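You operate a simulated robot arm through the tools that you are given. There is no shell and no other tool. Be economical: measure what you need, move in short steps, check, and stop when the job is done.

You are at the controls of a simulated two-armed robot. One attempt, no reset.

JOB
On the steel table top, fold the shop cloth in half, so that it is half as wide.

It is judged by the outcome, as a careful person would: the job done as asked, and still so three seconds after it is handed in. It fails if anything else is knocked over, pushed out of place, dropped, spilled or broken. Flat cloth is picked up by pressing the open fingertips on it (5 to 10 N) and closing them slowly along it; thin cloth reads only 2 to 8 mm in the jaws.

ROBOT AND FRAMES
Two 7-joint arms with two-finger parallel grippers on one trunk, on a base that drives. Base frame: it is fixed to the floor where the robot stands at the start and does not move with it; the origin is under the middle of the robot, x ahead of it, y to its left, z up. Lengths are in m, angles in degrees, forces in N, time in s.
The left shoulder is at the start at [0.07, 0.134, 1.126], the right one opposite. Places, roughly: steel table top [0.5, -0.1, 0.8]. Payload 1.57 kg a hand.
The TCP of each hand is the grasp point between the finger pads, 0.03 m short of the fingertips. In the tool frame z runs along the fingers and y along their closing line. The gripper opens to 0.08 m. The fingers are 0.017 m wide and 0.012 m thick; the gripper's body (0.04 by 0.082 m) begins 0.08 m behind the TCP.
Orientation is told as [roll, pitch, yaw] about the base's x, y, z axes, in that order, counted from this pose: with the fingers straight down and closing along the base's y, the tool's x points along the base's -x, its y along +y and its z along -z.

CONTROLS
- The arms move only by the tool move_arm. It takes "left_rows", "right_rows" or both (then of equal length, played together; a hand with none holds still); each is a list of rows, each a list of 7 numbers: the shift along the tool's x, y, z in units of 50 mm (1.0 is 50 mm), then the turn, a rotation vector about the tool's x, y, z in units of 4 degrees (1.0 is 4 degrees), then the opening, from 0 (shut) to 1 (fully open). In form: [[tx, ty, tz, wx, wy, wz, grip], ...]. A call has 1 to 10 rows; each row shifts and turns the commanded pose from where the row before left it, along the tool's axes as they then stand. A call with a number of a shift or a turn outside -1 to 1 is refused whole. Each row takes 0.2 s and may step no farther than 0.05 m and 8.6 degrees from the row before; otherwise, or with a gripper value out of range, the whole call is refused. Where a pose cannot be reached the arm comes as near as it can. A force on the tool above 40 N (or 10 N above the force at the start of the call, whichever is more), or a blocked arm, ends the call early, and 0.2 s more pass. The fingers move at their own pace (about 0.153 m/s each) and stop on an object; they squeeze with about 42 N. The grip force told is the motor's: it shows also when the fingers shut on nothing. Time passes only in rows, and 0.2 s behind the last, so rows that do not move let the fingers close. The reply holds the time, the measured pose of the TCP, the force on the tool along the base axes, the opening and the grip force, in the units named above and with some noise, and new pictures: "views" is both (left out), scene, wrist or none (wrist: the cameras of the hands that moved).
- Cameras (640 x 400 px; columns grow to the right, rows downward): "scene" is now at [0.1291, 0.0239, 1.3424]; the picture's right is [0.32, -0.95, -0.00], its down [-0.64, -0.22, -0.73] and it looks along [0.69, 0.24, -0.68] (base axes); focal length 238 px, centre (320, 200). "left" rides on the left gripper at [0.072, 0.007, -0.122] in its tool frame; the picture's right is [-0.09, 1.00, 0.00], its down [-0.84, -0.08, -0.54] and it looks along [-0.54, -0.05, 0.84] (tool axes); focal length 238 px, centre (320, 200). "right" rides on the right gripper at [0.072, -0.007, -0.122] in its tool frame; the picture's right is [0.09, 1.00, 0.00], its down [-0.84, 0.08, -0.54] and it looks along [-0.54, 0.05, 0.84] (tool axes); focal length 238 px, centre (320, 200). There is no depth. A picture from a camera that has moved, and an enlarged one, comes with that camera's place and axes in the base frame and with its lens.
- slide_trunk(by): slides the trunk up (or, below 0, down) by that many m; the arms and the scene camera ride with it, the base frame stays. It gives what a move gives, with no picture.
- base_move(legs): drives the robot by 1 to 6 legs, each [ahead, left, turn to the left] in m, m and degrees, along the robot's own axes; the way and the turn of a leg run together, so that a leg with both is an arc; at most 1.5 m and 180 degrees a leg. The arms and the cameras ride along, it lands a little off, and it stops where it bumps. It gives what a move gives, and a new picture of the scene camera.
- head_to(pan, tilt): turns the head with the scene camera to pan (to the left, within 86 degrees either way) and tilt (down, from -29 to 69), counted from straight ahead of the robot. It gives what a move gives, and a new picture of the scene camera.
- enlarge(camera, box): a new picture of the part [left, top, right, bottom] of that camera's present view, enlarged. It takes no simulated time.
- sign_off(): hands the job in; it is judged then, once.

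Go step by step. Nothing tells you exact positions but the pictures and the camera data: compare them with the known pose of the tool, close in by small moves and look again before you grip or let go. The budget is 120 turns and 260 pictures, counting those below and the enlarged ones. Unless the task says otherwise, let go and move clear before handing in, and close with one line.

The tools are called after "Request:" by a JSON object that holds its "name" and its "arguments". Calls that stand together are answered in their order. move_arm: Moves the arms, as the interface text tells. Its arguments: {"type":"object","properties":{"left_rows":{"type":"array"},"right_rows":{"type":"array"},"views":{"type":"string","enum":["both","scene","wrist","none"]}},"required":[]} The other tools are called the same way: slide_trunk (by) slides the trunk up or down; base_move (legs) drives the base; head_to (pan, tilt) turns the head that bears the scene camera; enlarge (camera, box) takes an enlarged picture of a part of a camera's view; sign_off () hands the job in.

At the start:

```text
clock: 0.0
left_tcp_pos: [0.499, 0.2049, 1.0693]
left_orientation: [-0.1, 0.1, 0.1]
left_wrist_force: [-0.7, 0.1, -0.1]
left_gripper_width: 0.0798
left_grip_force: 0.1
right_tcp_pos: [0.4823, -0.2396, 1.0312]
right_orientation: [0.0, -0.1, 0.1]
right_wrist_force: [0.3, 0.2, 0.1]
right_gripper_width: 0.08
right_grip_force: 0.0
trunk travel left (down, up): [-0.7, 0.24]
robot x, y, heading: [-0.0003, -0.0007, -0.2]
head pan, tilt: [18.8, 42.9]
```

scene: 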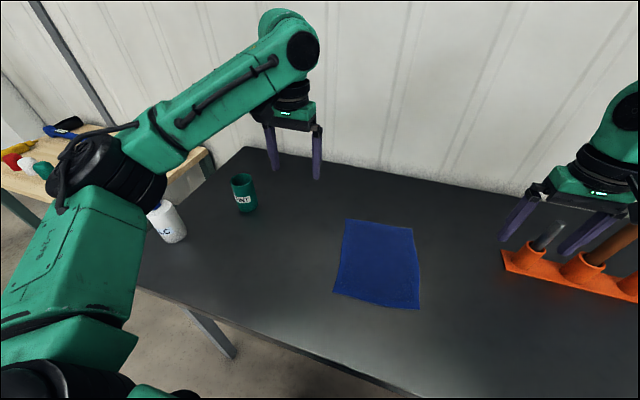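
right: 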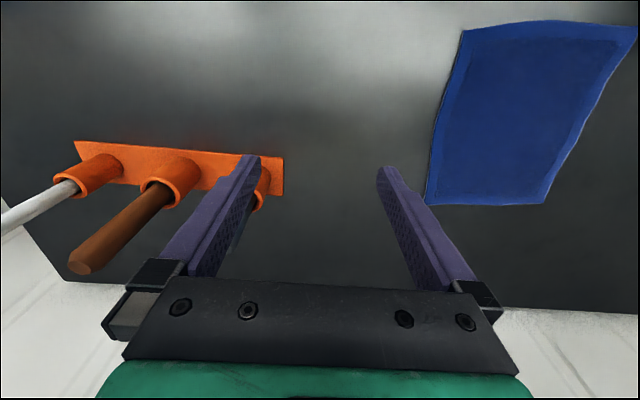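
left: 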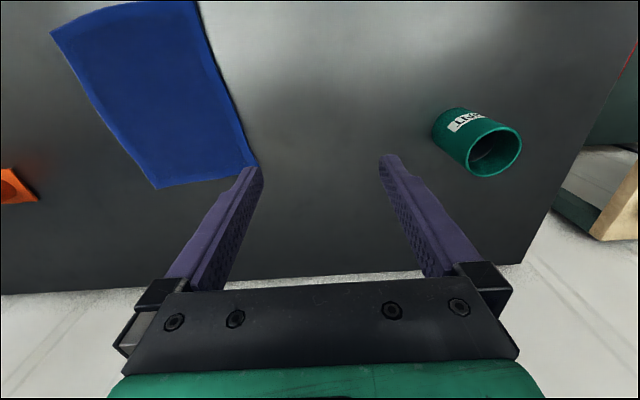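

The blue cloth lies at about x 0.39–0.65, y −0.11 to 0.11, with its short side along y. I plan to carry its left edge over to its right edge, with the left hand at the far corner and the right hand at the near one. First I'll check the room in front of the base.

Request:
{"name": "head_to", "arguments": {"pan": 0, "tilt": 66}}

```text
clock: 0.9
left_tcp_pos: [0.498, 0.2058, 1.0695]
left_orientation: [-0.1, 0.0, 0.1]
left_wrist_force: [-0.2, -0.1, 0.0]
left_gripper_width: 0.0803
left_grip_force: 0.1
right_tcp_pos: [0.4847, -0.2395, 1.0306]
right_orientation: [0.0, -0.1, 0.0]
right_wrist_force: [-0.3, -0.1, -0.1]
right_gripper_width: 0.0799
right_grip_force: 0.0
trunk travel left (down, up): [-0.7, 0.24]
robot x, y, heading: [0.0014, -0.0036, 0.2]
head pan, tilt: [0.0, 66.0]
camera scene: at [0.1101, -0.0027, 1.3133], right [0.0, -1.0, 0.0], down [-0.91, 0.0, -0.41], along [0.41, 0.0, -0.91], focal length 238 px, centre (320, 200)
```

scene: 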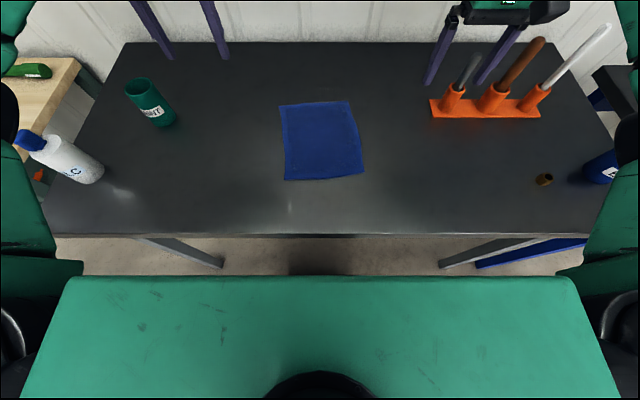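

There is clearance between the torso and the table edge (x≈0.25). I'll draw the right hand away from the tool rack and then drive ahead a little for reach.

Request:
{"name": "move_arm", "arguments": {"right_rows": [[0.45, 0.85, 0, 0, 0, 0, 1], [0.45, 0.85, 0, 0, 0, 0, 1], [0.45, 0.85, 0, 0, 0, 0, 1], [0.45, 0.85, 0, 0, 0, 0, 1], [0.45, 0.85, 0, 0, 0, 0, 1], [0.45, 0.85, 0, 0, 0, 0, 1]], "views": "none"}}

Request:
{"name": "base_move", "arguments": {"legs": [[0.08, 0, 0]]}}

```text
clock: 2.3
left_tcp_pos: [0.4974, 0.2074, 1.0687]
left_orientation: [-0.2, 0.0, 0.1]
left_wrist_force: [-1.0, 0.3, 0.7]
left_gripper_width: 0.08
left_grip_force: 0.0
right_tcp_pos: [0.3465, 0.0172, 1.0323]
right_orientation: [-0.1, 0.1, 0.0]
right_wrist_force: [0.2, 0.4, -0.2]
right_gripper_width: 0.0801
right_grip_force: 0.0
trunk travel left (down, up): [-0.7, 0.24]
robot x, y, heading: [0.0006, -0.0036, 0.1]
head pan, tilt: [0.0, 66.0]
```

```text
clock: 3.3
left_tcp_pos: [0.5763, 0.207, 1.0699]
left_orientation: [-0.1, 0.0, 0.1]
left_wrist_force: [-0.2, -0.1, 0.2]
left_gripper_width: 0.0799
left_grip_force: 0.0
right_tcp_pos: [0.427, 0.0154, 1.0324]
right_orientation: [0.0, -0.2, 0.1]
right_wrist_force: [-0.3, 0.5, -0.2]
right_gripper_width: 0.0802
right_grip_force: 0.0
trunk travel left (down, up): [-0.7, 0.24]
robot x, y, heading: [0.0766, 0.0009, -0.3]
head pan, tilt: [0.0, 66.0]
camera scene: at [0.188, -0.0025, 1.3134], right [0.0, -1.0, 0.0], down [-0.91, 0.0, -0.41], along [0.41, 0.0, -0.91], focal length 238 px, centre (320, 200)
```

scene: 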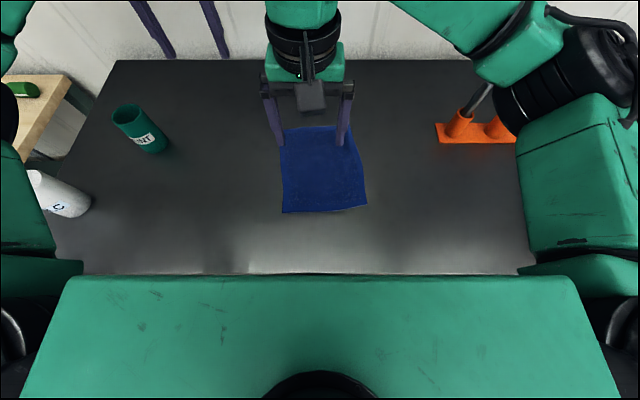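

The drive went fine. Next I bring both hands above the left edge: left hand over the far corner, right hand over the near one, fingers partly open, 3 cm above the table.

Request:
{"name": "move_arm", "arguments": {"left_rows": [[-0.147, -0.397, 0.7, 0, 0, 0, 0.4], [-0.147, -0.397, 0.7, 0, 0, 0, 0.4], [-0.147, -0.397, 0.7, 0, 0, 0, 0.4], [-0.147, -0.397, 0.7, 0, 0, 0, 0.4], [-0.147, -0.397, 0.7, 0, 0, 0, 0.4], [-0.147, -0.397, 0.7, 0, 0, 0, 0.4]], "right_rows": [[0.057, 0.172, 0.573, 0, 0, 0, 0.4], [0.057, 0.172, 0.573, 0, 0, 0, 0.4], [0.057, 0.172, 0.573, 0, 0, 0, 0.4], [0.057, 0.172, 0.573, 0, 0, 0, 0.4], [0.057, 0.172, 0.573, 0, 0, 0, 0.4], [0.057, 0.172, 0.573, 0, 0, 0, 0.4]]}}

```text
clock: 4.7
left_tcp_pos: [0.6154, 0.0983, 0.8802]
left_orientation: [0.1, -0.1, 0.1]
left_wrist_force: [-5.1, -0.3, 6.0]
left_gripper_width: 0.0323
left_grip_force: 0.7
right_tcp_pos: [0.4121, 0.0644, 0.8821]
right_orientation: [0.5, -0.3, 0.1]
right_wrist_force: [-3.3, -2.6, 15.5]
right_gripper_width: 0.0323
right_grip_force: 0.3
trunk travel left (down, up): [-0.7, 0.24]
robot x, y, heading: [0.0788, 0.0013, 0.2]
head pan, tilt: [0.0, 66.0]
stopped in row 6 (right hand): the force on the tool passed its limit (the readings are from after the stop); the commanded pose is now the measured one
camera scene: at [0.1869, -0.0041, 1.3137], right [0.0, -1.0, 0.0], down [-0.91, 0.0, -0.41], along [0.41, 0.0, -0.91], focal length 238 px, centre (320, 200)
camera right: at [0.3398, 0.0572, 1.0044], right [-0.09, 1.0, 0.01], down [0.83, 0.07, 0.55], along [0.54, 0.06, -0.84], focal length 238 px, centre (320, 200)
camera left: at [0.5434, 0.1025, 1.0017], right [0.09, 1.0, 0.0], down [0.84, -0.08, 0.54], along [0.54, -0.05, -0.84], focal length 238 px, centre (320, 200)
```

scene: 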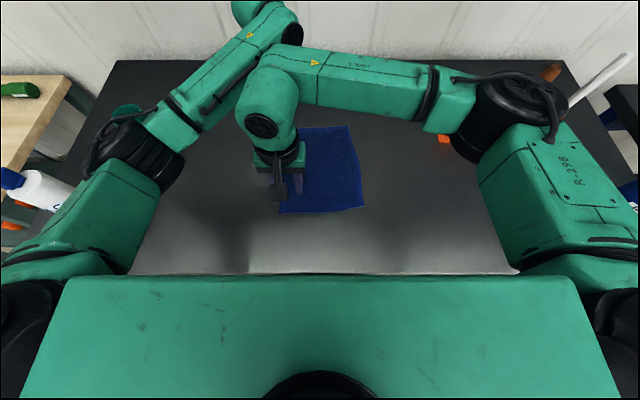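
right: 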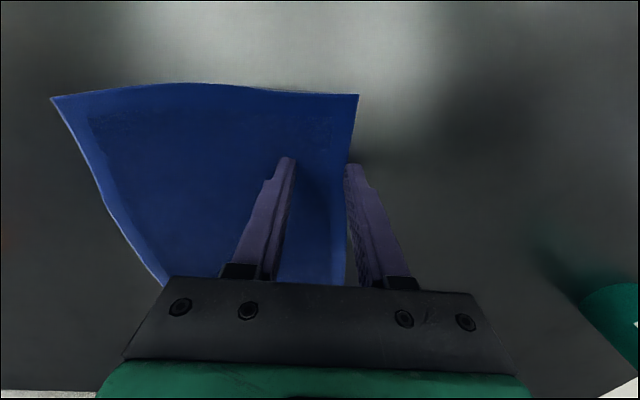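
left: 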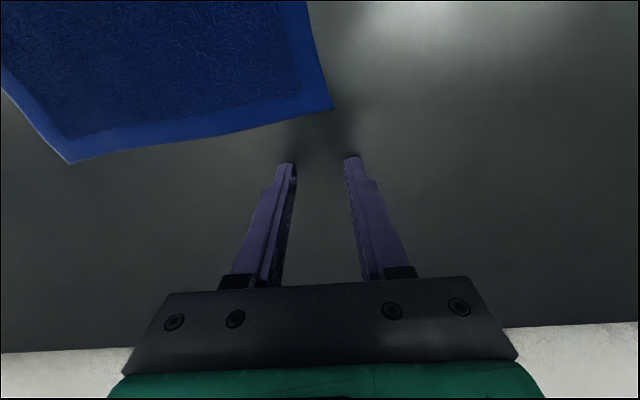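

Both fingertips met a surface at about z = 0.852, so the table is higher than the nominal 0.8. That puts the corners at far-left (0.576, 0.107), near-left (0.364, 0.082), far-right (0.594, −0.074) and near-right (0.380, −0.098). I'll lift slightly and re-aim.

Request:
{"name": "move_arm", "arguments": {"left_rows": [[0, 0, -0.5, 0, 0, 0, 0.4], [0.62, -0.11, 0, 0, 0, 0, 0.4], [0.62, -0.11, 0, 0, 0, 0, 0.4], [0, 0, 0, 0, 0, 0, 0.4]], "right_rows": [[0, 0, -0.5, 0, 0, 0, 0.4], [0.25, 0.04, 0, 0, 0, 0, 0.4], [0.25, 0.04, 0, 0, 0, 0, 0.4], [0, 0, 0, 0, 0, 0, 0.4]]}}

```text
clock: 5.7
left_tcp_pos: [0.5586, 0.0928, 0.9019]
left_orientation: [0.3, 0.3, 0.9]
left_wrist_force: [-0.5, 0.5, 0.4]
left_gripper_width: 0.0319
left_grip_force: 0.1
right_tcp_pos: [0.3829, 0.0708, 0.9055]
right_orientation: [0.4, -0.1, 1.0]
right_wrist_force: [-0.8, -0.7, 0.1]
right_gripper_width: 0.032
right_grip_force: 0.0
trunk travel left (down, up): [-0.7, 0.24]
robot x, y, heading: [0.0806, 0.0009, -0.0]
head pan, tilt: [0.0, 66.0]
camera scene: at [0.1903, -0.0032, 1.3132], right [0.0, -1.0, 0.0], down [-0.91, 0.0, -0.41], along [0.41, 0.0, -0.91], focal length 238 px, centre (320, 200)
camera right: at [0.3117, 0.0618, 1.0272], right [-0.11, 0.99, 0.01], down [0.83, 0.09, 0.54], along [0.54, 0.06, -0.84], focal length 238 px, centre (320, 200)
camera left: at [0.4875, 0.096, 1.0229], right [0.08, 1.0, 0.0], down [0.84, -0.07, 0.54], along [0.54, -0.04, -0.84], focal length 238 px, centre (320, 200)
```

scene: 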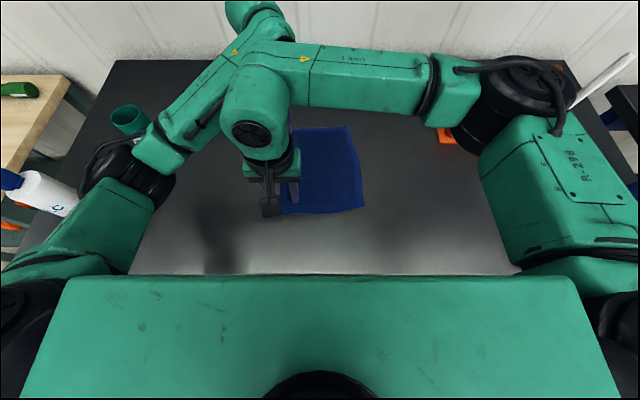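
right: 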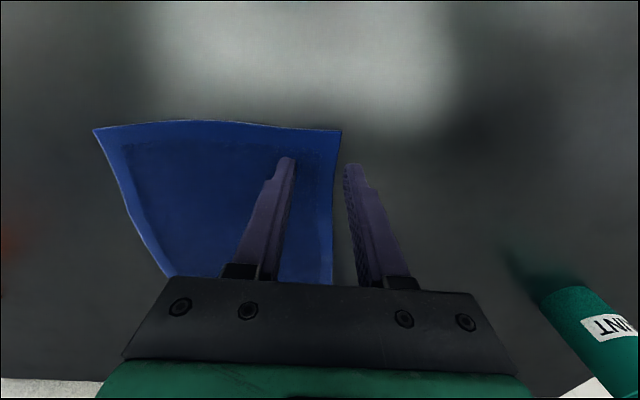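
left: 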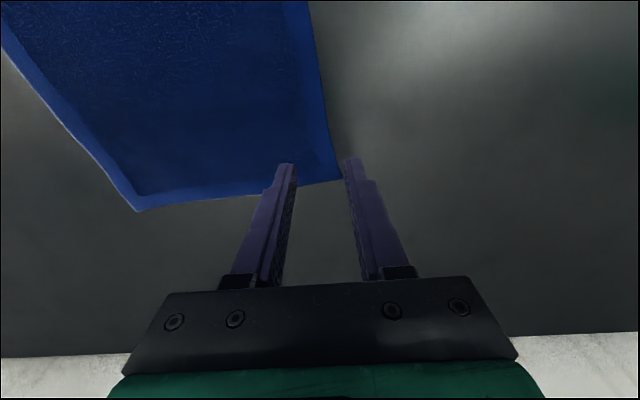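

The corner positions are confirmed. I'm shifting both hands slightly inward onto the cloth and lowering them almost to contact.

Request:
{"name": "move_arm", "arguments": {"left_rows": [[0, -0.16, 0.15, 0, 0, 0, 0.4], [0, 0, 0.2, 0, 0, 0, 0.4], [0, 0, 0, 0, 0, 0, 0.4]], "right_rows": [[0, -0.1, 0.2, 0, 0, 0, 0.4], [0, 0, 0.22, 0, 0, 0, 0.4], [0, 0, 0, 0, 0, 0, 0.4]], "views": "wrist"}}

```text
clock: 6.5
left_tcp_pos: [0.5577, 0.0886, 0.8816]
left_orientation: [0.5, 0.4, 1.2]
left_wrist_force: [0.9, 0.5, 14.4]
left_gripper_width: 0.0316
left_grip_force: 0.1
right_tcp_pos: [0.3847, 0.0656, 0.8874]
right_orientation: [0.7, -0.6, 0.8]
right_wrist_force: [-0.5, -0.1, 0.3]
right_gripper_width: 0.0319
right_grip_force: 0.1
trunk travel left (down, up): [-0.7, 0.24]
robot x, y, heading: [0.081, -0.003, 0.1]
head pan, tilt: [0.0, 66.0]
camera right: at [0.3118, 0.0559, 1.009], right [-0.11, 0.99, 0.01], down [0.83, 0.08, 0.55], along [0.55, 0.07, -0.83], focal length 238 px, centre (320, 200)
camera left: at [0.4863, 0.0898, 1.005], right [0.07, 1.0, 0.01], down [0.84, -0.06, 0.54], along [0.53, -0.03, -0.84], focal length 238 px, centre (320, 200)
```

right: 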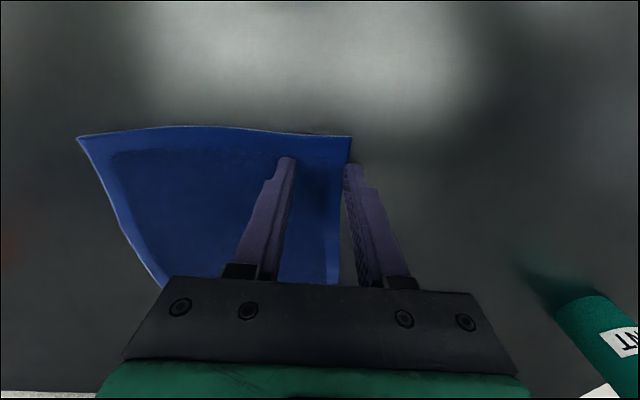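
left: 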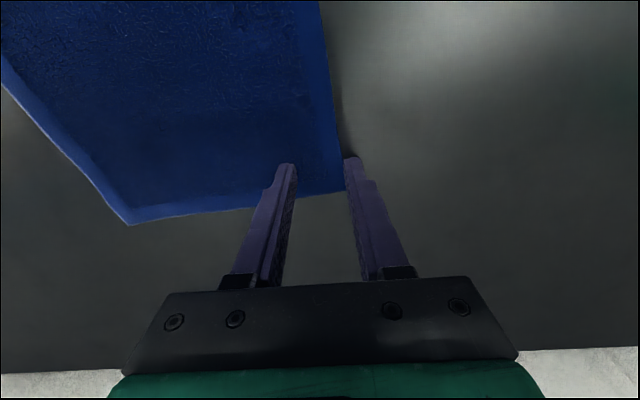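

The left hand presses at 14 N with its outer finger just off the cloth. I'll lift a little, shift both hands in by several mm, and press again more gently.

Request:
{"name": "move_arm", "arguments": {"left_rows": [[0, 0, -0.16, 0, 0, 0, 0.4], [0, -0.2, 0, 0, 0, 0, 0.4], [0, 0, 0.12, 0, 0, 0, 0.4], [0, 0, 0, 0, 0, 0, 0.4]], "right_rows": [[0, 0, 0, 0, 0, 0, 0.4], [0, -0.14, 0, 0, 0, 0, 0.4], [0, 0, 0.1, 0, 0, 0, 0.4], [0, 0, 0, 0, 0, 0, 0.4]], "views": "wrist"}}

```text
clock: 7.5
left_tcp_pos: [0.5581, 0.081, 0.8828]
left_orientation: [1.0, 0.7, 1.7]
left_wrist_force: [2.5, 1.8, 16.8]
left_gripper_width: 0.0311
left_grip_force: 0.0
right_tcp_pos: [0.3875, 0.0597, 0.8856]
right_orientation: [1.2, -1.0, 0.6]
right_wrist_force: [-0.4, 1.5, -0.6]
right_gripper_width: 0.0319
right_grip_force: 0.1
trunk travel left (down, up): [-0.7, 0.24]
robot x, y, heading: [0.078, 0.0011, 0.1]
head pan, tilt: [0.0, 66.0]
camera right: at [0.3135, 0.0495, 1.0069], right [-0.1, 0.99, 0.02], down [0.83, 0.07, 0.56], along [0.55, 0.07, -0.83], focal length 238 px, centre (320, 200)
camera left: at [0.487, 0.0815, 1.0054], right [0.06, 1.0, 0.02], down [0.85, -0.06, 0.53], along [0.53, -0.02, -0.85], focal length 238 px, centre (320, 200)
```

right: 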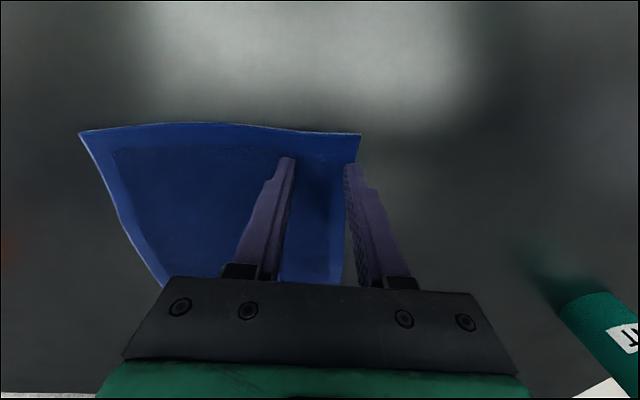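
left: 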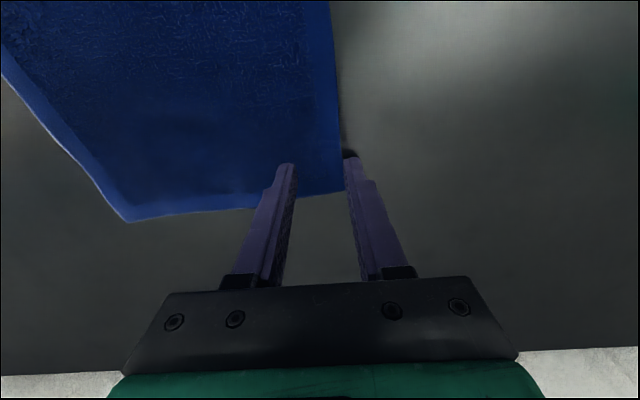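

Orientations are drifting slightly and the right hand sinks less than commanded; the arms may be touching. Checking that.

Request:
{"name": "enlarge", "arguments": {"camera": "scene", "box": [160, 0, 400, 230]}}

```text
1.74 times, centred on (280, 115) of scene
camera zoom: at [0.187, -0.0031, 1.3137], right [0.0, -1.0, 0.0], down [-0.91, 0.0, -0.41], along [0.41, 0.0, -0.91], focal length 414 px, centre (390, 348)
```

zoom: 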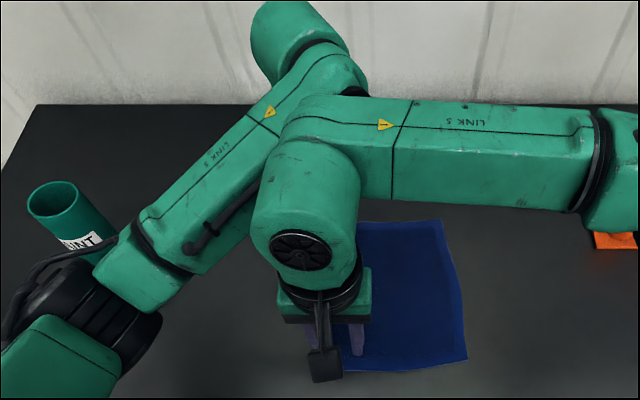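

The right wrist is touching the left forearm. I'll raise both hands and lean the right hand back toward the robot by 20° for clearance.

Request:
{"name": "move_arm", "arguments": {"right_rows": [[0.3, 0, -0.6, 0, 0, 0, 0.4], [0, 0, 0, 0, -1, 0, 0.4], [0, 0, 0, 0, -1, 0, 0.4], [0, 0, 0, 0, -1, 0, 0.4], [0, 0, 0, 0, -1, 0, 0.4], [0, 0, 0, 0, -1, 0, 0.4], [0, 0, 0, 0, 0, 0, 0.4]], "left_rows": [[0, 0, -0.4, 0, 0, 0, 0.4], [0, 0, 0, 0, 0, 0, 0.4], [0, 0, 0, 0, 0, 0, 0.4], [0, 0, 0, 0, 0, 0, 0.4], [0, 0, 0, 0, 0, 0, 0.4], [0, 0, 0, 0, 0, 0, 0.4], [0, 0, 0, 0, 0, 0, 0.4]], "views": "both"}}

```text
clock: 9.1
left_tcp_pos: [0.5574, 0.0692, 0.9073]
left_orientation: [0.1, 0.2, -0.1]
left_wrist_force: [0.9, -0.6, 0.6]
left_gripper_width: 0.0319
left_grip_force: 0.1
right_tcp_pos: [0.375, 0.0558, 0.9108]
right_orientation: [0.4, -20.3, -0.2]
right_wrist_force: [0.6, -0.7, 0.3]
right_gripper_width: 0.0319
right_grip_force: 0.0
trunk travel left (down, up): [-0.7, 0.24]
robot x, y, heading: [0.0839, -0.0001, -0.2]
head pan, tilt: [0.0, 66.0]
camera scene: at [0.1898, -0.0029, 1.3133], right [0.0, -1.0, 0.0], down [-0.91, 0.0, -0.41], along [0.41, 0.0, -0.91], focal length 238 px, centre (320, 200)
camera right: at [0.2643, 0.0498, 0.9995], right [-0.09, 1.0, -0.03], down [0.6, 0.07, 0.8], along [0.8, 0.05, -0.6], focal length 238 px, centre (320, 200)
camera left: at [0.4844, 0.0738, 1.0289], right [0.09, 1.0, 0.0], down [0.84, -0.08, 0.54], along [0.54, -0.05, -0.84], focal length 238 px, centre (320, 200)
```

scene: 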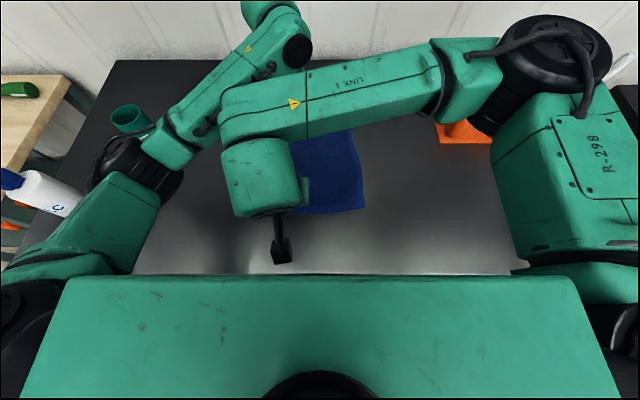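
right: 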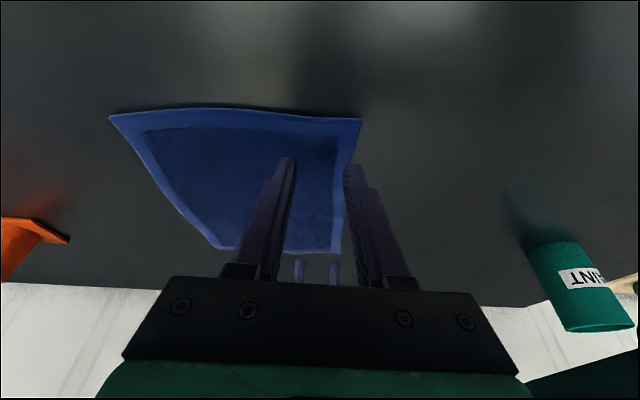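
left: 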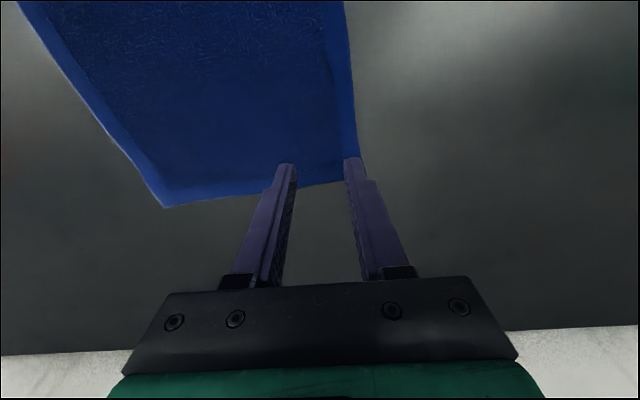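

The arms are clear now and the orientations are back to nominal. I'll descend to just above contact with corrected positions.

Request:
{"name": "move_arm", "arguments": {"right_rows": [[0.082, 0.22, 0.225, 0, 0, 0, 0.4], [0.082, 0, 0.225, 0, 0, 0, 0.4], [0, 0, 0, 0, 0, 0, 0.4]], "left_rows": [[0, 0.16, 0.21, 0, 0, 0, 0.4], [0, 0, 0.21, 0, 0, 0, 0.4], [0, 0, 0, 0, 0, 0, 0.4]], "views": "wrist"}}

```text
clock: 9.9
left_tcp_pos: [0.5559, 0.077, 0.8853]
left_orientation: [0.0, 0.1, 0.1]
left_wrist_force: [0.0, -0.3, -0.1]
left_gripper_width: 0.0318
left_grip_force: 0.1
right_tcp_pos: [0.3745, 0.068, 0.8858]
right_orientation: [0.3, -20.3, -0.3]
right_wrist_force: [-0.5, -0.6, 0.5]
right_gripper_width: 0.0323
right_grip_force: 0.0
trunk travel left (down, up): [-0.7, 0.24]
robot x, y, heading: [0.081, 0.0009, -0.3]
head pan, tilt: [0.0, 66.0]
camera right: at [0.2647, 0.0614, 0.9749], right [-0.09, 1.0, -0.03], down [0.6, 0.07, 0.8], along [0.8, 0.05, -0.6], focal length 238 px, centre (320, 200)
camera left: at [0.4841, 0.0818, 1.0079], right [0.09, 1.0, 0.0], down [0.84, -0.08, 0.54], along [0.54, -0.05, -0.84], focal length 238 px, centre (320, 200)
```

right: 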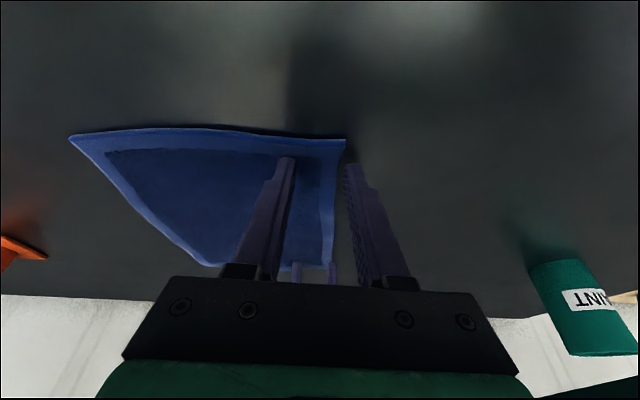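
left: 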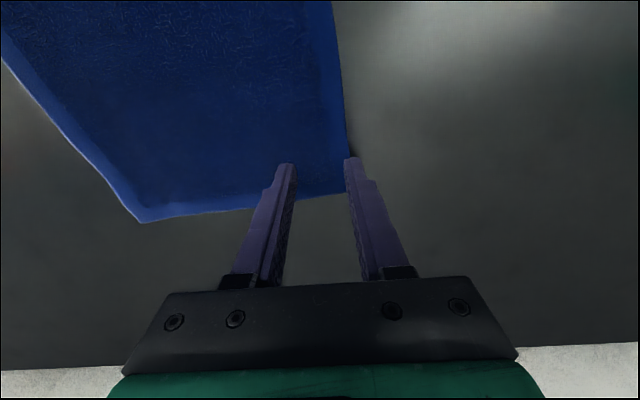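

Not yet in contact. I'll shift both hands a few mm further onto the cloth, then press.

Request:
{"name": "move_arm", "arguments": {"right_rows": [[0, -0.2, 0, 0, 0, 0, 0.4], [0.024, 0, 0.066, 0, 0, 0, 0.4], [0, 0, 0, 0, 0, 0, 0.4]], "left_rows": [[0, -0.13, 0, 0, 0, 0, 0.4], [0, 0, 0.08, 0, 0, 0, 0.4], [0, 0, 0, 0, 0, 0, 0.4]], "views": "wrist"}}

```text
clock: 10.7
left_tcp_pos: [0.556, 0.0709, 0.8836]
left_orientation: [0.1, 0.0, 0.1]
left_wrist_force: [0.1, 0.9, 4.1]
left_gripper_width: 0.032
left_grip_force: 0.1
right_tcp_pos: [0.3741, 0.0581, 0.8839]
right_orientation: [0.4, -20.4, -0.2]
right_wrist_force: [1.7, 0.3, 11.7]
right_gripper_width: 0.0321
right_grip_force: 0.1
trunk travel left (down, up): [-0.7, 0.24]
robot x, y, heading: [0.0844, 0.0022, 0.0]
head pan, tilt: [0.0, 66.0]
camera right: at [0.2642, 0.0516, 0.9727], right [-0.09, 1.0, -0.02], down [0.6, 0.07, 0.8], along [0.8, 0.05, -0.6], focal length 238 px, centre (320, 200)
camera left: at [0.483, 0.0757, 1.0053], right [0.09, 1.0, 0.0], down [0.84, -0.08, 0.54], along [0.54, -0.05, -0.84], focal length 238 px, centre (320, 200)
```

right: 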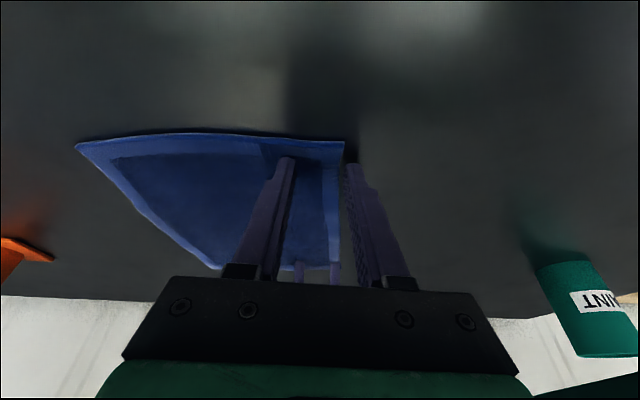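
left: 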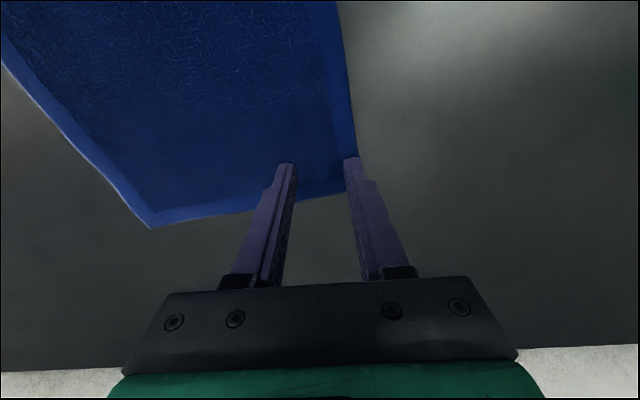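

Both hands are in contact (4 N and 12 N). I'm closing slowly along the cloth.

Request:
{"name": "move_arm", "arguments": {"right_rows": [[-0.01, 0, -0.02, 0, 0, 0, 0.35], [0, 0, 0, 0, 0, 0, 0.3], [0, 0, 0, 0, 0, 0, 0.25], [0, 0, 0, 0, 0, 0, 0.2], [0, 0, 0, 0, 0, 0, 0.15], [0, 0, 0, 0, 0, 0, 0.1], [0, 0, 0, 0, 0, 0, 0.05], [0, 0, 0, 0, 0, 0, 0], [0, 0, 0, 0, 0, 0, 0]], "left_rows": [[0, 0, 0.04, 0, 0, 0, 0.35], [0, 0, 0, 0, 0, 0, 0.3], [0, 0, 0, 0, 0, 0, 0.25], [0, 0, 0, 0, 0, 0, 0.2], [0, 0, 0, 0, 0, 0, 0.15], [0, 0, 0, 0, 0, 0, 0.1], [0, 0, 0, 0, 0, 0, 0.05], [0, 0, 0, 0, 0, 0, 0], [0, 0, 0, 0, 0, 0, 0]], "views": "wrist"}}

```text
clock: 12.7
left_tcp_pos: [0.5539, 0.0702, 0.8823]
left_orientation: [0.1, -0.2, 0.1]
left_wrist_force: [0.1, -0.9, 24.1]
left_gripper_width: 0.0043
left_grip_force: 25.2
right_tcp_pos: [0.3734, 0.0586, 0.8849]
right_orientation: [0.5, -20.4, -0.2]
right_wrist_force: [-0.7, -1.2, 1.6]
right_gripper_width: 0.0044
right_grip_force: 24.7
trunk travel left (down, up): [-0.7, 0.24]
robot x, y, heading: [0.0801, 0.0004, -0.0]
head pan, tilt: [0.0, 66.0]
camera right: at [0.2626, 0.0511, 0.9736], right [-0.09, 1.0, -0.02], down [0.59, 0.07, 0.8], along [0.8, 0.05, -0.6], focal length 238 px, centre (320, 200)
camera left: at [0.4809, 0.0752, 1.0041], right [0.09, 1.0, 0.0], down [0.84, -0.08, 0.54], along [0.54, -0.05, -0.84], focal length 238 px, centre (320, 200)
```

right: 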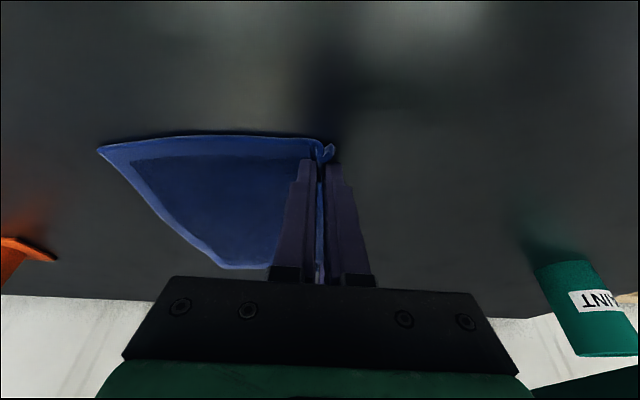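
left: 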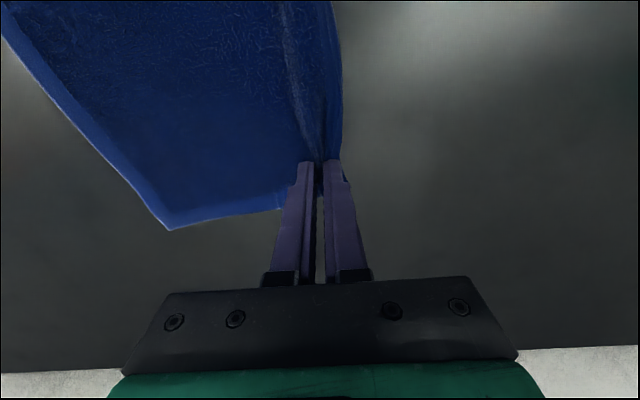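

Both grips read about 4.4 mm, so the cloth is held at both corners. I'll lift and swing the edge over in an arc, first half now.

Request:
{"name": "move_arm", "arguments": {"left_rows": [[-0.03, -0.115, -0.4, 0, 0, 0, 0], [-0.03, -0.23, -0.4, 0, 0, 0, 0], [-0.03, -0.3, -0.3, 0, 0, 0, 0], [-0.03, -0.322, -0.1, 0, 0, 0, 0], [-0.03, -0.322, 0, 0, 0, 0, 0]], "right_rows": [[-0.165, -0.136, -0.366, 0, 0, 0, 0], [-0.165, -0.272, -0.366, 0, 0, 0, 0], [-0.13, -0.354, -0.272, 0, 0, 0, 0], [-0.062, -0.38, -0.084, 0, 0, 0, 0], [-0.028, -0.38, 0.01, 0, 0, 0, 0]]}}

```text
clock: 13.9
left_tcp_pos: [0.564, 0.0048, 0.9419]
left_orientation: [0.1, 0.0, 0.1]
left_wrist_force: [-1.8, 0.2, -0.8]
left_gripper_width: 0.0037
left_grip_force: 24.7
right_tcp_pos: [0.3808, -0.0209, 0.9411]
right_orientation: [0.6, -20.3, -0.2]
right_wrist_force: [1.0, -0.2, 0.2]
right_gripper_width: 0.0044
right_grip_force: 25.0
trunk travel left (down, up): [-0.7, 0.24]
robot x, y, heading: [0.0746, -0.0016, 0.3]
head pan, tilt: [0.0, 66.0]
camera scene: at [0.1894, -0.0048, 1.3133], right [0.0, -1.0, 0.0], down [-0.91, 0.0, -0.41], along [0.41, 0.0, -0.91], focal length 238 px, centre (320, 200)
camera right: at [0.2722, -0.0279, 1.0309], right [-0.09, 1.0, -0.02], down [0.6, 0.07, 0.8], along [0.8, 0.06, -0.6], focal length 238 px, centre (320, 200)
camera left: at [0.4917, 0.0085, 1.0632], right [0.09, 1.0, 0.0], down [0.84, -0.08, 0.54], along [0.54, -0.05, -0.84], focal length 238 px, centre (320, 200)
```

scene: 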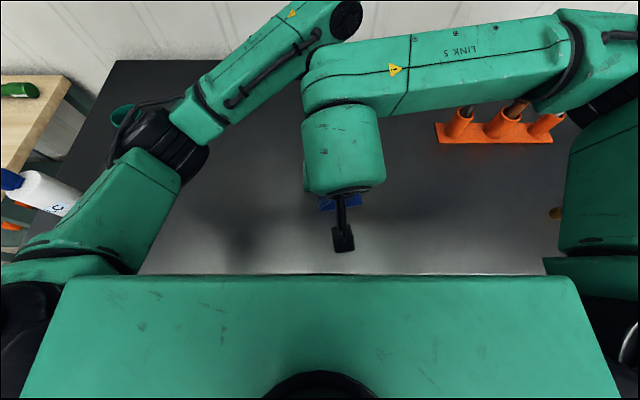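
right: 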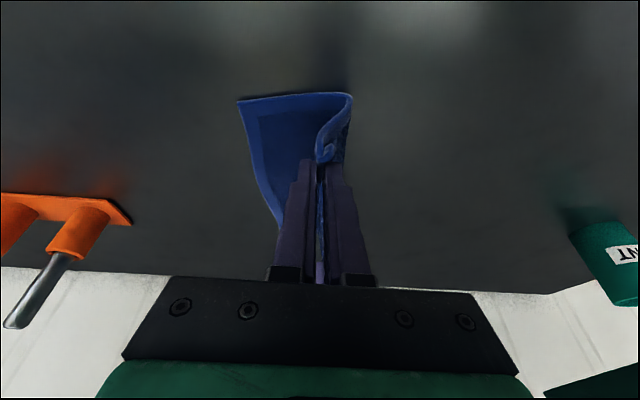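
left: 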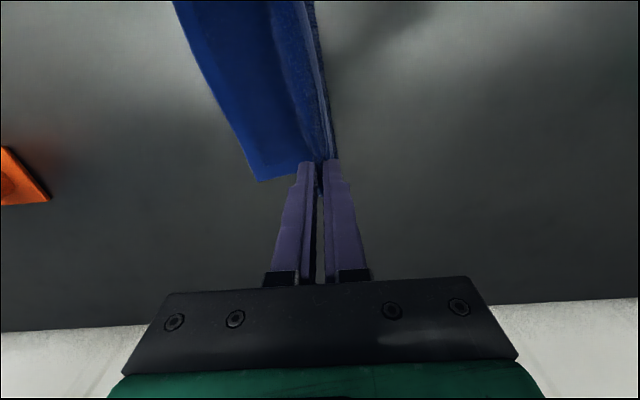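

The fold is forming well and the flat half hasn't slid. Now the second half of the arc, landing the edge on the right edge.

Request:
{"name": "move_arm", "arguments": {"left_rows": [[-0.03, -0.33, 0.1, 0, 0, 0, 0], [-0.03, -0.33, 0.26, 0, 0, 0, 0], [-0.03, -0.22, 0.3, 0, 0, 0, 0], [-0.03, -0.165, 0.26, 0, 0, 0, 0], [0, -0.055, 0.16, 0, 0, 0, 0], [0, 0, 0, 0, 0, 0, 0]], "right_rows": [[0.004, -0.35, 0.105, 0, 0, 0, 0], [0.059, -0.35, 0.255, 0, 0, 0, 0], [0.073, -0.23, 0.293, 0, 0, 0, 0], [0.059, -0.17, 0.255, 0, 0, 0, 0], [0.025, -0.06, 0.161, 0, 0, 0, 0], [0, 0, 0, 0, 0, 0, 0]]}}

```text
clock: 15.3
left_tcp_pos: [0.5691, -0.0488, 0.8866]
left_orientation: [0.1, -0.1, 0.2]
left_wrist_force: [0.9, 1.3, 10.3]
left_gripper_width: 0.004
left_grip_force: 24.6
right_tcp_pos: [0.3892, -0.0765, 0.8881]
right_orientation: [0.5, -20.4, -0.2]
right_wrist_force: [0.2, -1.0, 4.8]
right_gripper_width: 0.0042
right_grip_force: 25.3
trunk travel left (down, up): [-0.7, 0.24]
robot x, y, heading: [0.0796, -0.001, 0.0]
head pan, tilt: [0.0, 66.0]
camera scene: at [0.188, -0.0027, 1.3137], right [0.0, -1.0, 0.0], down [-0.91, 0.0, -0.41], along [0.41, 0.0, -0.91], focal length 238 px, centre (320, 200)
camera right: at [0.2796, -0.0831, 0.9781], right [-0.09, 1.0, -0.03], down [0.6, 0.07, 0.8], along [0.8, 0.05, -0.6], focal length 238 px, centre (320, 200)
camera left: at [0.4969, -0.0437, 1.0091], right [0.09, 1.0, 0.0], down [0.84, -0.08, 0.54], along [0.54, -0.05, -0.84], focal length 238 px, centre (320, 200)
```

scene: 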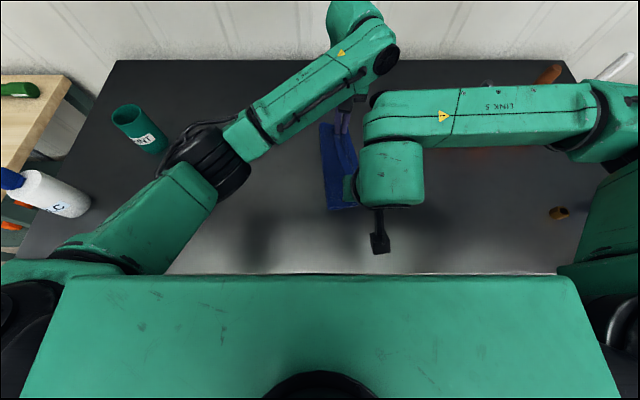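
right: 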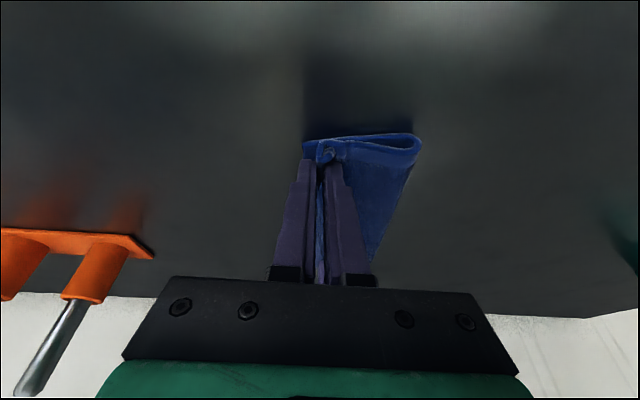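
left: 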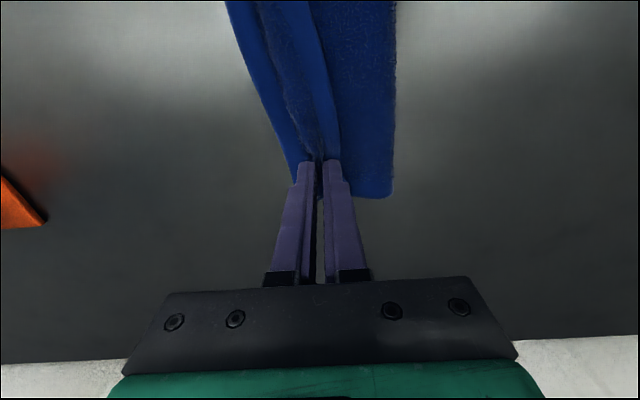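

The fold has landed well. I'm releasing gently, then raising both hands.

Request:
{"name": "move_arm", "arguments": {"left_rows": [[0, 0, -0.06, 0, 0, 0, 0.1], [0, 0, 0, 0, 0, 0, 0.2], [0, 0, -0.1, 0, 0, 0, 0.25], [0, 0, -0.4, 0, 0, 0, 0.25], [0, 0, -0.8, 0, 0, 0, 0.25], [0, 0, 0, 0, 0, 0, 0.25]], "right_rows": [[0, 0, 0, 0, 0, 0, 0.1], [0, 0, 0, 0, 0, 0, 0.2], [-0.034, 0, -0.094, 0, 0, 0, 0.25], [-0.137, 0, -0.376, 0, 0, 0, 0.25], [-0.27, 0, -0.75, 0, 0, 0, 0.25], [0, 0, 0, 0, 0, 0, 0.25]]}}

```text
clock: 16.7
left_tcp_pos: [0.5702, -0.049, 0.954]
left_orientation: [0.1, 0.1, 0.2]
left_wrist_force: [1.0, 0.1, -1.1]
left_gripper_width: 0.02
left_grip_force: 0.0
right_tcp_pos: [0.3907, -0.0753, 0.9535]
right_orientation: [0.5, -20.2, -0.1]
right_wrist_force: [0.1, 0.1, -0.2]
right_gripper_width: 0.0199
right_grip_force: 0.0
trunk travel left (down, up): [-0.7, 0.24]
robot x, y, heading: [0.0775, -0.0009, -0.1]
head pan, tilt: [0.0, 66.0]
camera scene: at [0.1902, -0.003, 1.3132], right [0.0, -1.0, 0.0], down [-0.91, 0.0, -0.41], along [0.41, 0.0, -0.91], focal length 238 px, centre (320, 200)
camera right: at [0.2804, -0.0834, 1.0437], right [-0.09, 1.0, -0.02], down [0.6, 0.07, 0.8], along [0.8, 0.05, -0.6], focal length 238 px, centre (320, 200)
camera left: at [0.4981, -0.0443, 1.0759], right [0.09, 1.0, 0.0], down [0.84, -0.08, 0.54], along [0.54, -0.05, -0.84], focal length 238 px, centre (320, 200)
```

scene: 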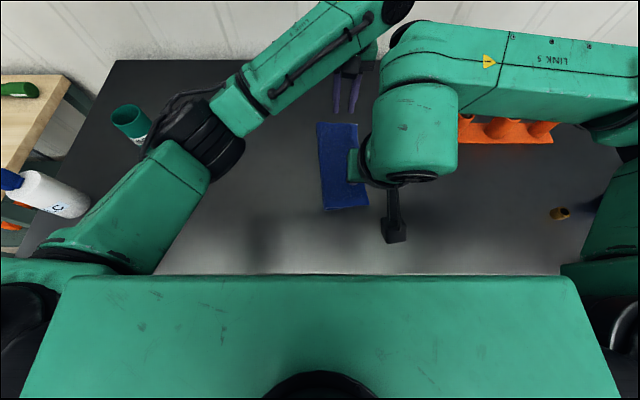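
right: 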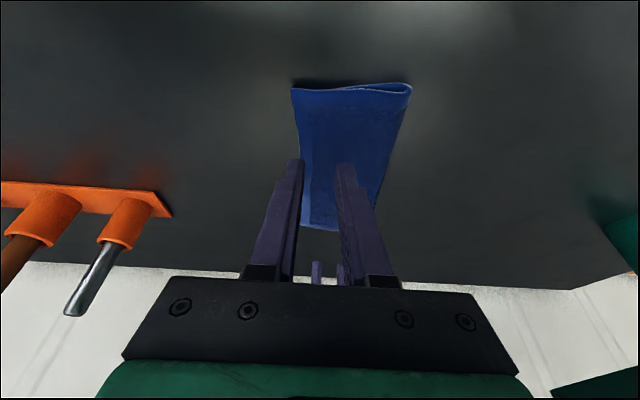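
left: 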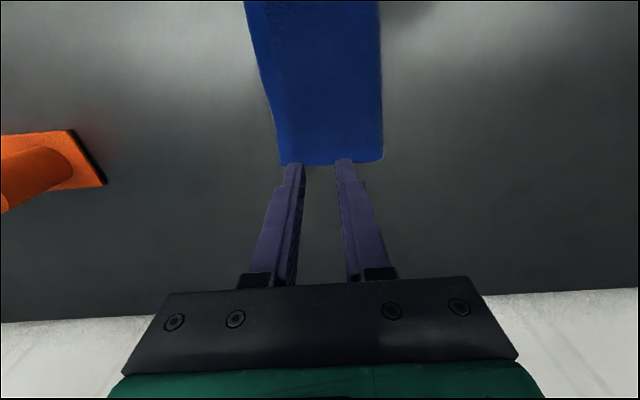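

The cloth sprang flat with its edges matching. I'll move the hands clear and inspect.

Request:
{"name": "move_arm", "arguments": {"left_rows": [[0, 0.3, -0.9, 0, 0, 0, 0.25], [0, 0.6, -0.7, 0, 0, 0, 0.25], [0, 0.95, 0, 0, 0, 0, 0.25], [0, 0.95, 0, 0, 0, 0, 0.25], [0, 0.95, 0, 0, 0, 0, 0.25], [0, 0.95, 0, 0, 0, 0, 0.25]], "right_rows": [[-0.3, 0, -0.85, 0, 0, 0, 0.25], [-0.3, 0, -0.85, 0, 0, 0, 0.25], [0, -0.95, 0, 0, 0, 0, 0.25], [0, -0.95, 0, 0, 0, 0, 0.25], [0, -0.5, 0, 0, 0, 0, 0.25], [0, 0, 0, 0, 0, 0, 0.25]]}}

```text
clock: 18.1
left_tcp_pos: [0.568, 0.1873, 1.0356]
left_orientation: [0.0, 0.0, 0.0]
left_wrist_force: [-0.2, 0.5, 0.4]
left_gripper_width: 0.02
left_grip_force: 0.2
right_tcp_pos: [0.3895, -0.1955, 1.0403]
right_orientation: [0.2, -20.2, -0.1]
right_wrist_force: [0.1, 0.4, 0.8]
right_gripper_width: 0.0199
right_grip_force: 0.0
trunk travel left (down, up): [-0.7, 0.24]
robot x, y, heading: [0.0815, -0.0003, -0.1]
head pan, tilt: [0.0, 66.0]
camera scene: at [0.1898, -0.0005, 1.3133], right [0.0, -1.0, 0.0], down [-0.91, 0.0, -0.41], along [0.41, 0.0, -0.91], focal length 238 px, centre (320, 200)
camera right: at [0.2796, -0.2027, 1.1299], right [-0.09, 1.0, -0.03], down [0.6, 0.07, 0.8], along [0.8, 0.05, -0.6], focal length 238 px, centre (320, 200)
camera left: at [0.4962, 0.1926, 1.1573], right [0.09, 1.0, 0.0], down [0.84, -0.08, 0.54], along [0.54, -0.05, -0.84], focal length 238 px, centre (320, 200)
```

scene: 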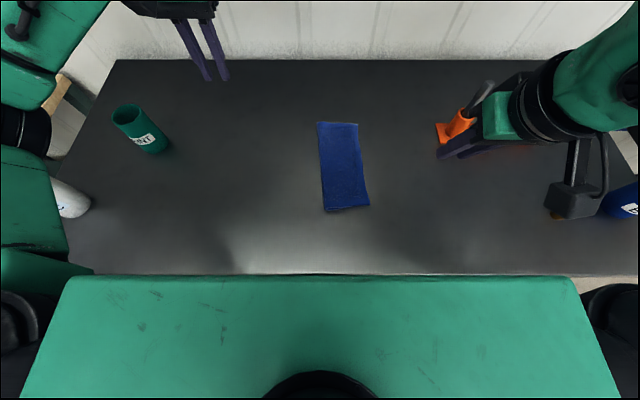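
right: 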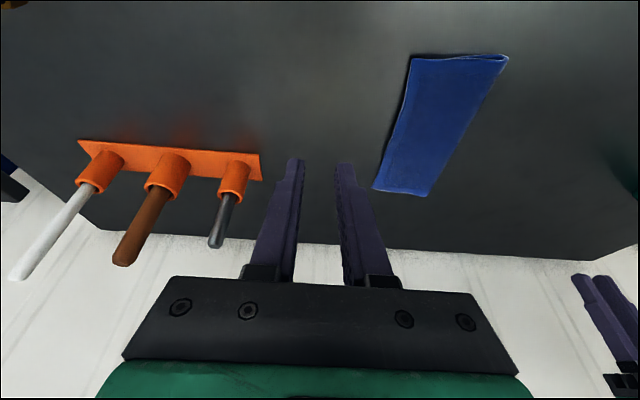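
left: 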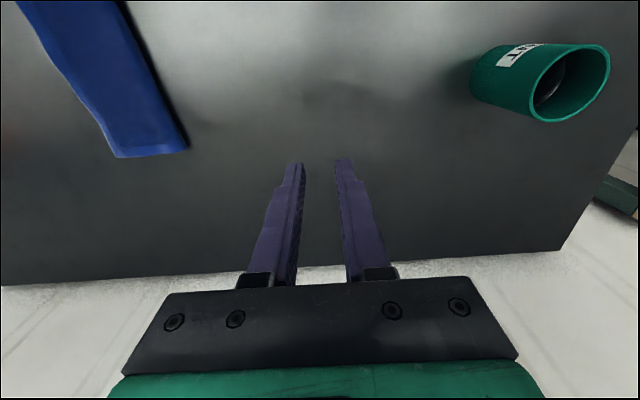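

Request:
{"name": "enlarge", "arguments": {"camera": "scene", "box": [290, 105, 400, 225]}}

Request:
{"name": "enlarge", "arguments": {"camera": "right", "box": [360, 40, 520, 210]}}

```text
3.33 times, centred on (345, 165) of scene
camera zoom: at [0.1898, -0.0005, 1.3133], right [0.0, -1.0, 0.0], down [-0.91, 0.0, -0.41], along [0.41, 0.0, -0.91], focal length 794 px, centre (237, 317)
```

zoom: 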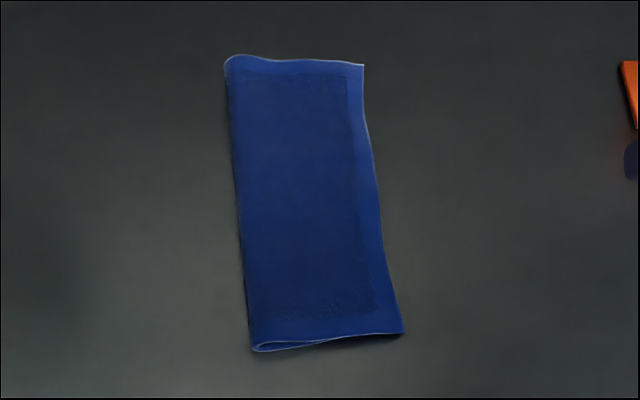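

```text
2.35 times, centred on (440, 125) of right
camera zoom: at [0.2796, -0.2027, 1.1299], right [-0.09, 1.0, -0.03], down [0.6, 0.07, 0.8], along [0.8, 0.05, -0.6], focal length 561 px, centre (38, 376)
```

zoom: 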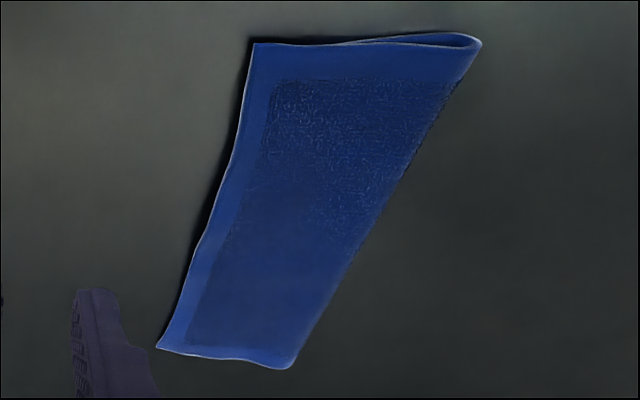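

The cloth is folded cleanly with its corners and edges matched, at half its width. Both hands are clear and nothing else has been disturbed, so I'm handing in.

Request:
{"name": "sign_off", "arguments": {}}

```text
The job is handed in.
```

The shop cloth is folded in half across its width on the steel table top, with its edges and corners matched, and the job is handed in.
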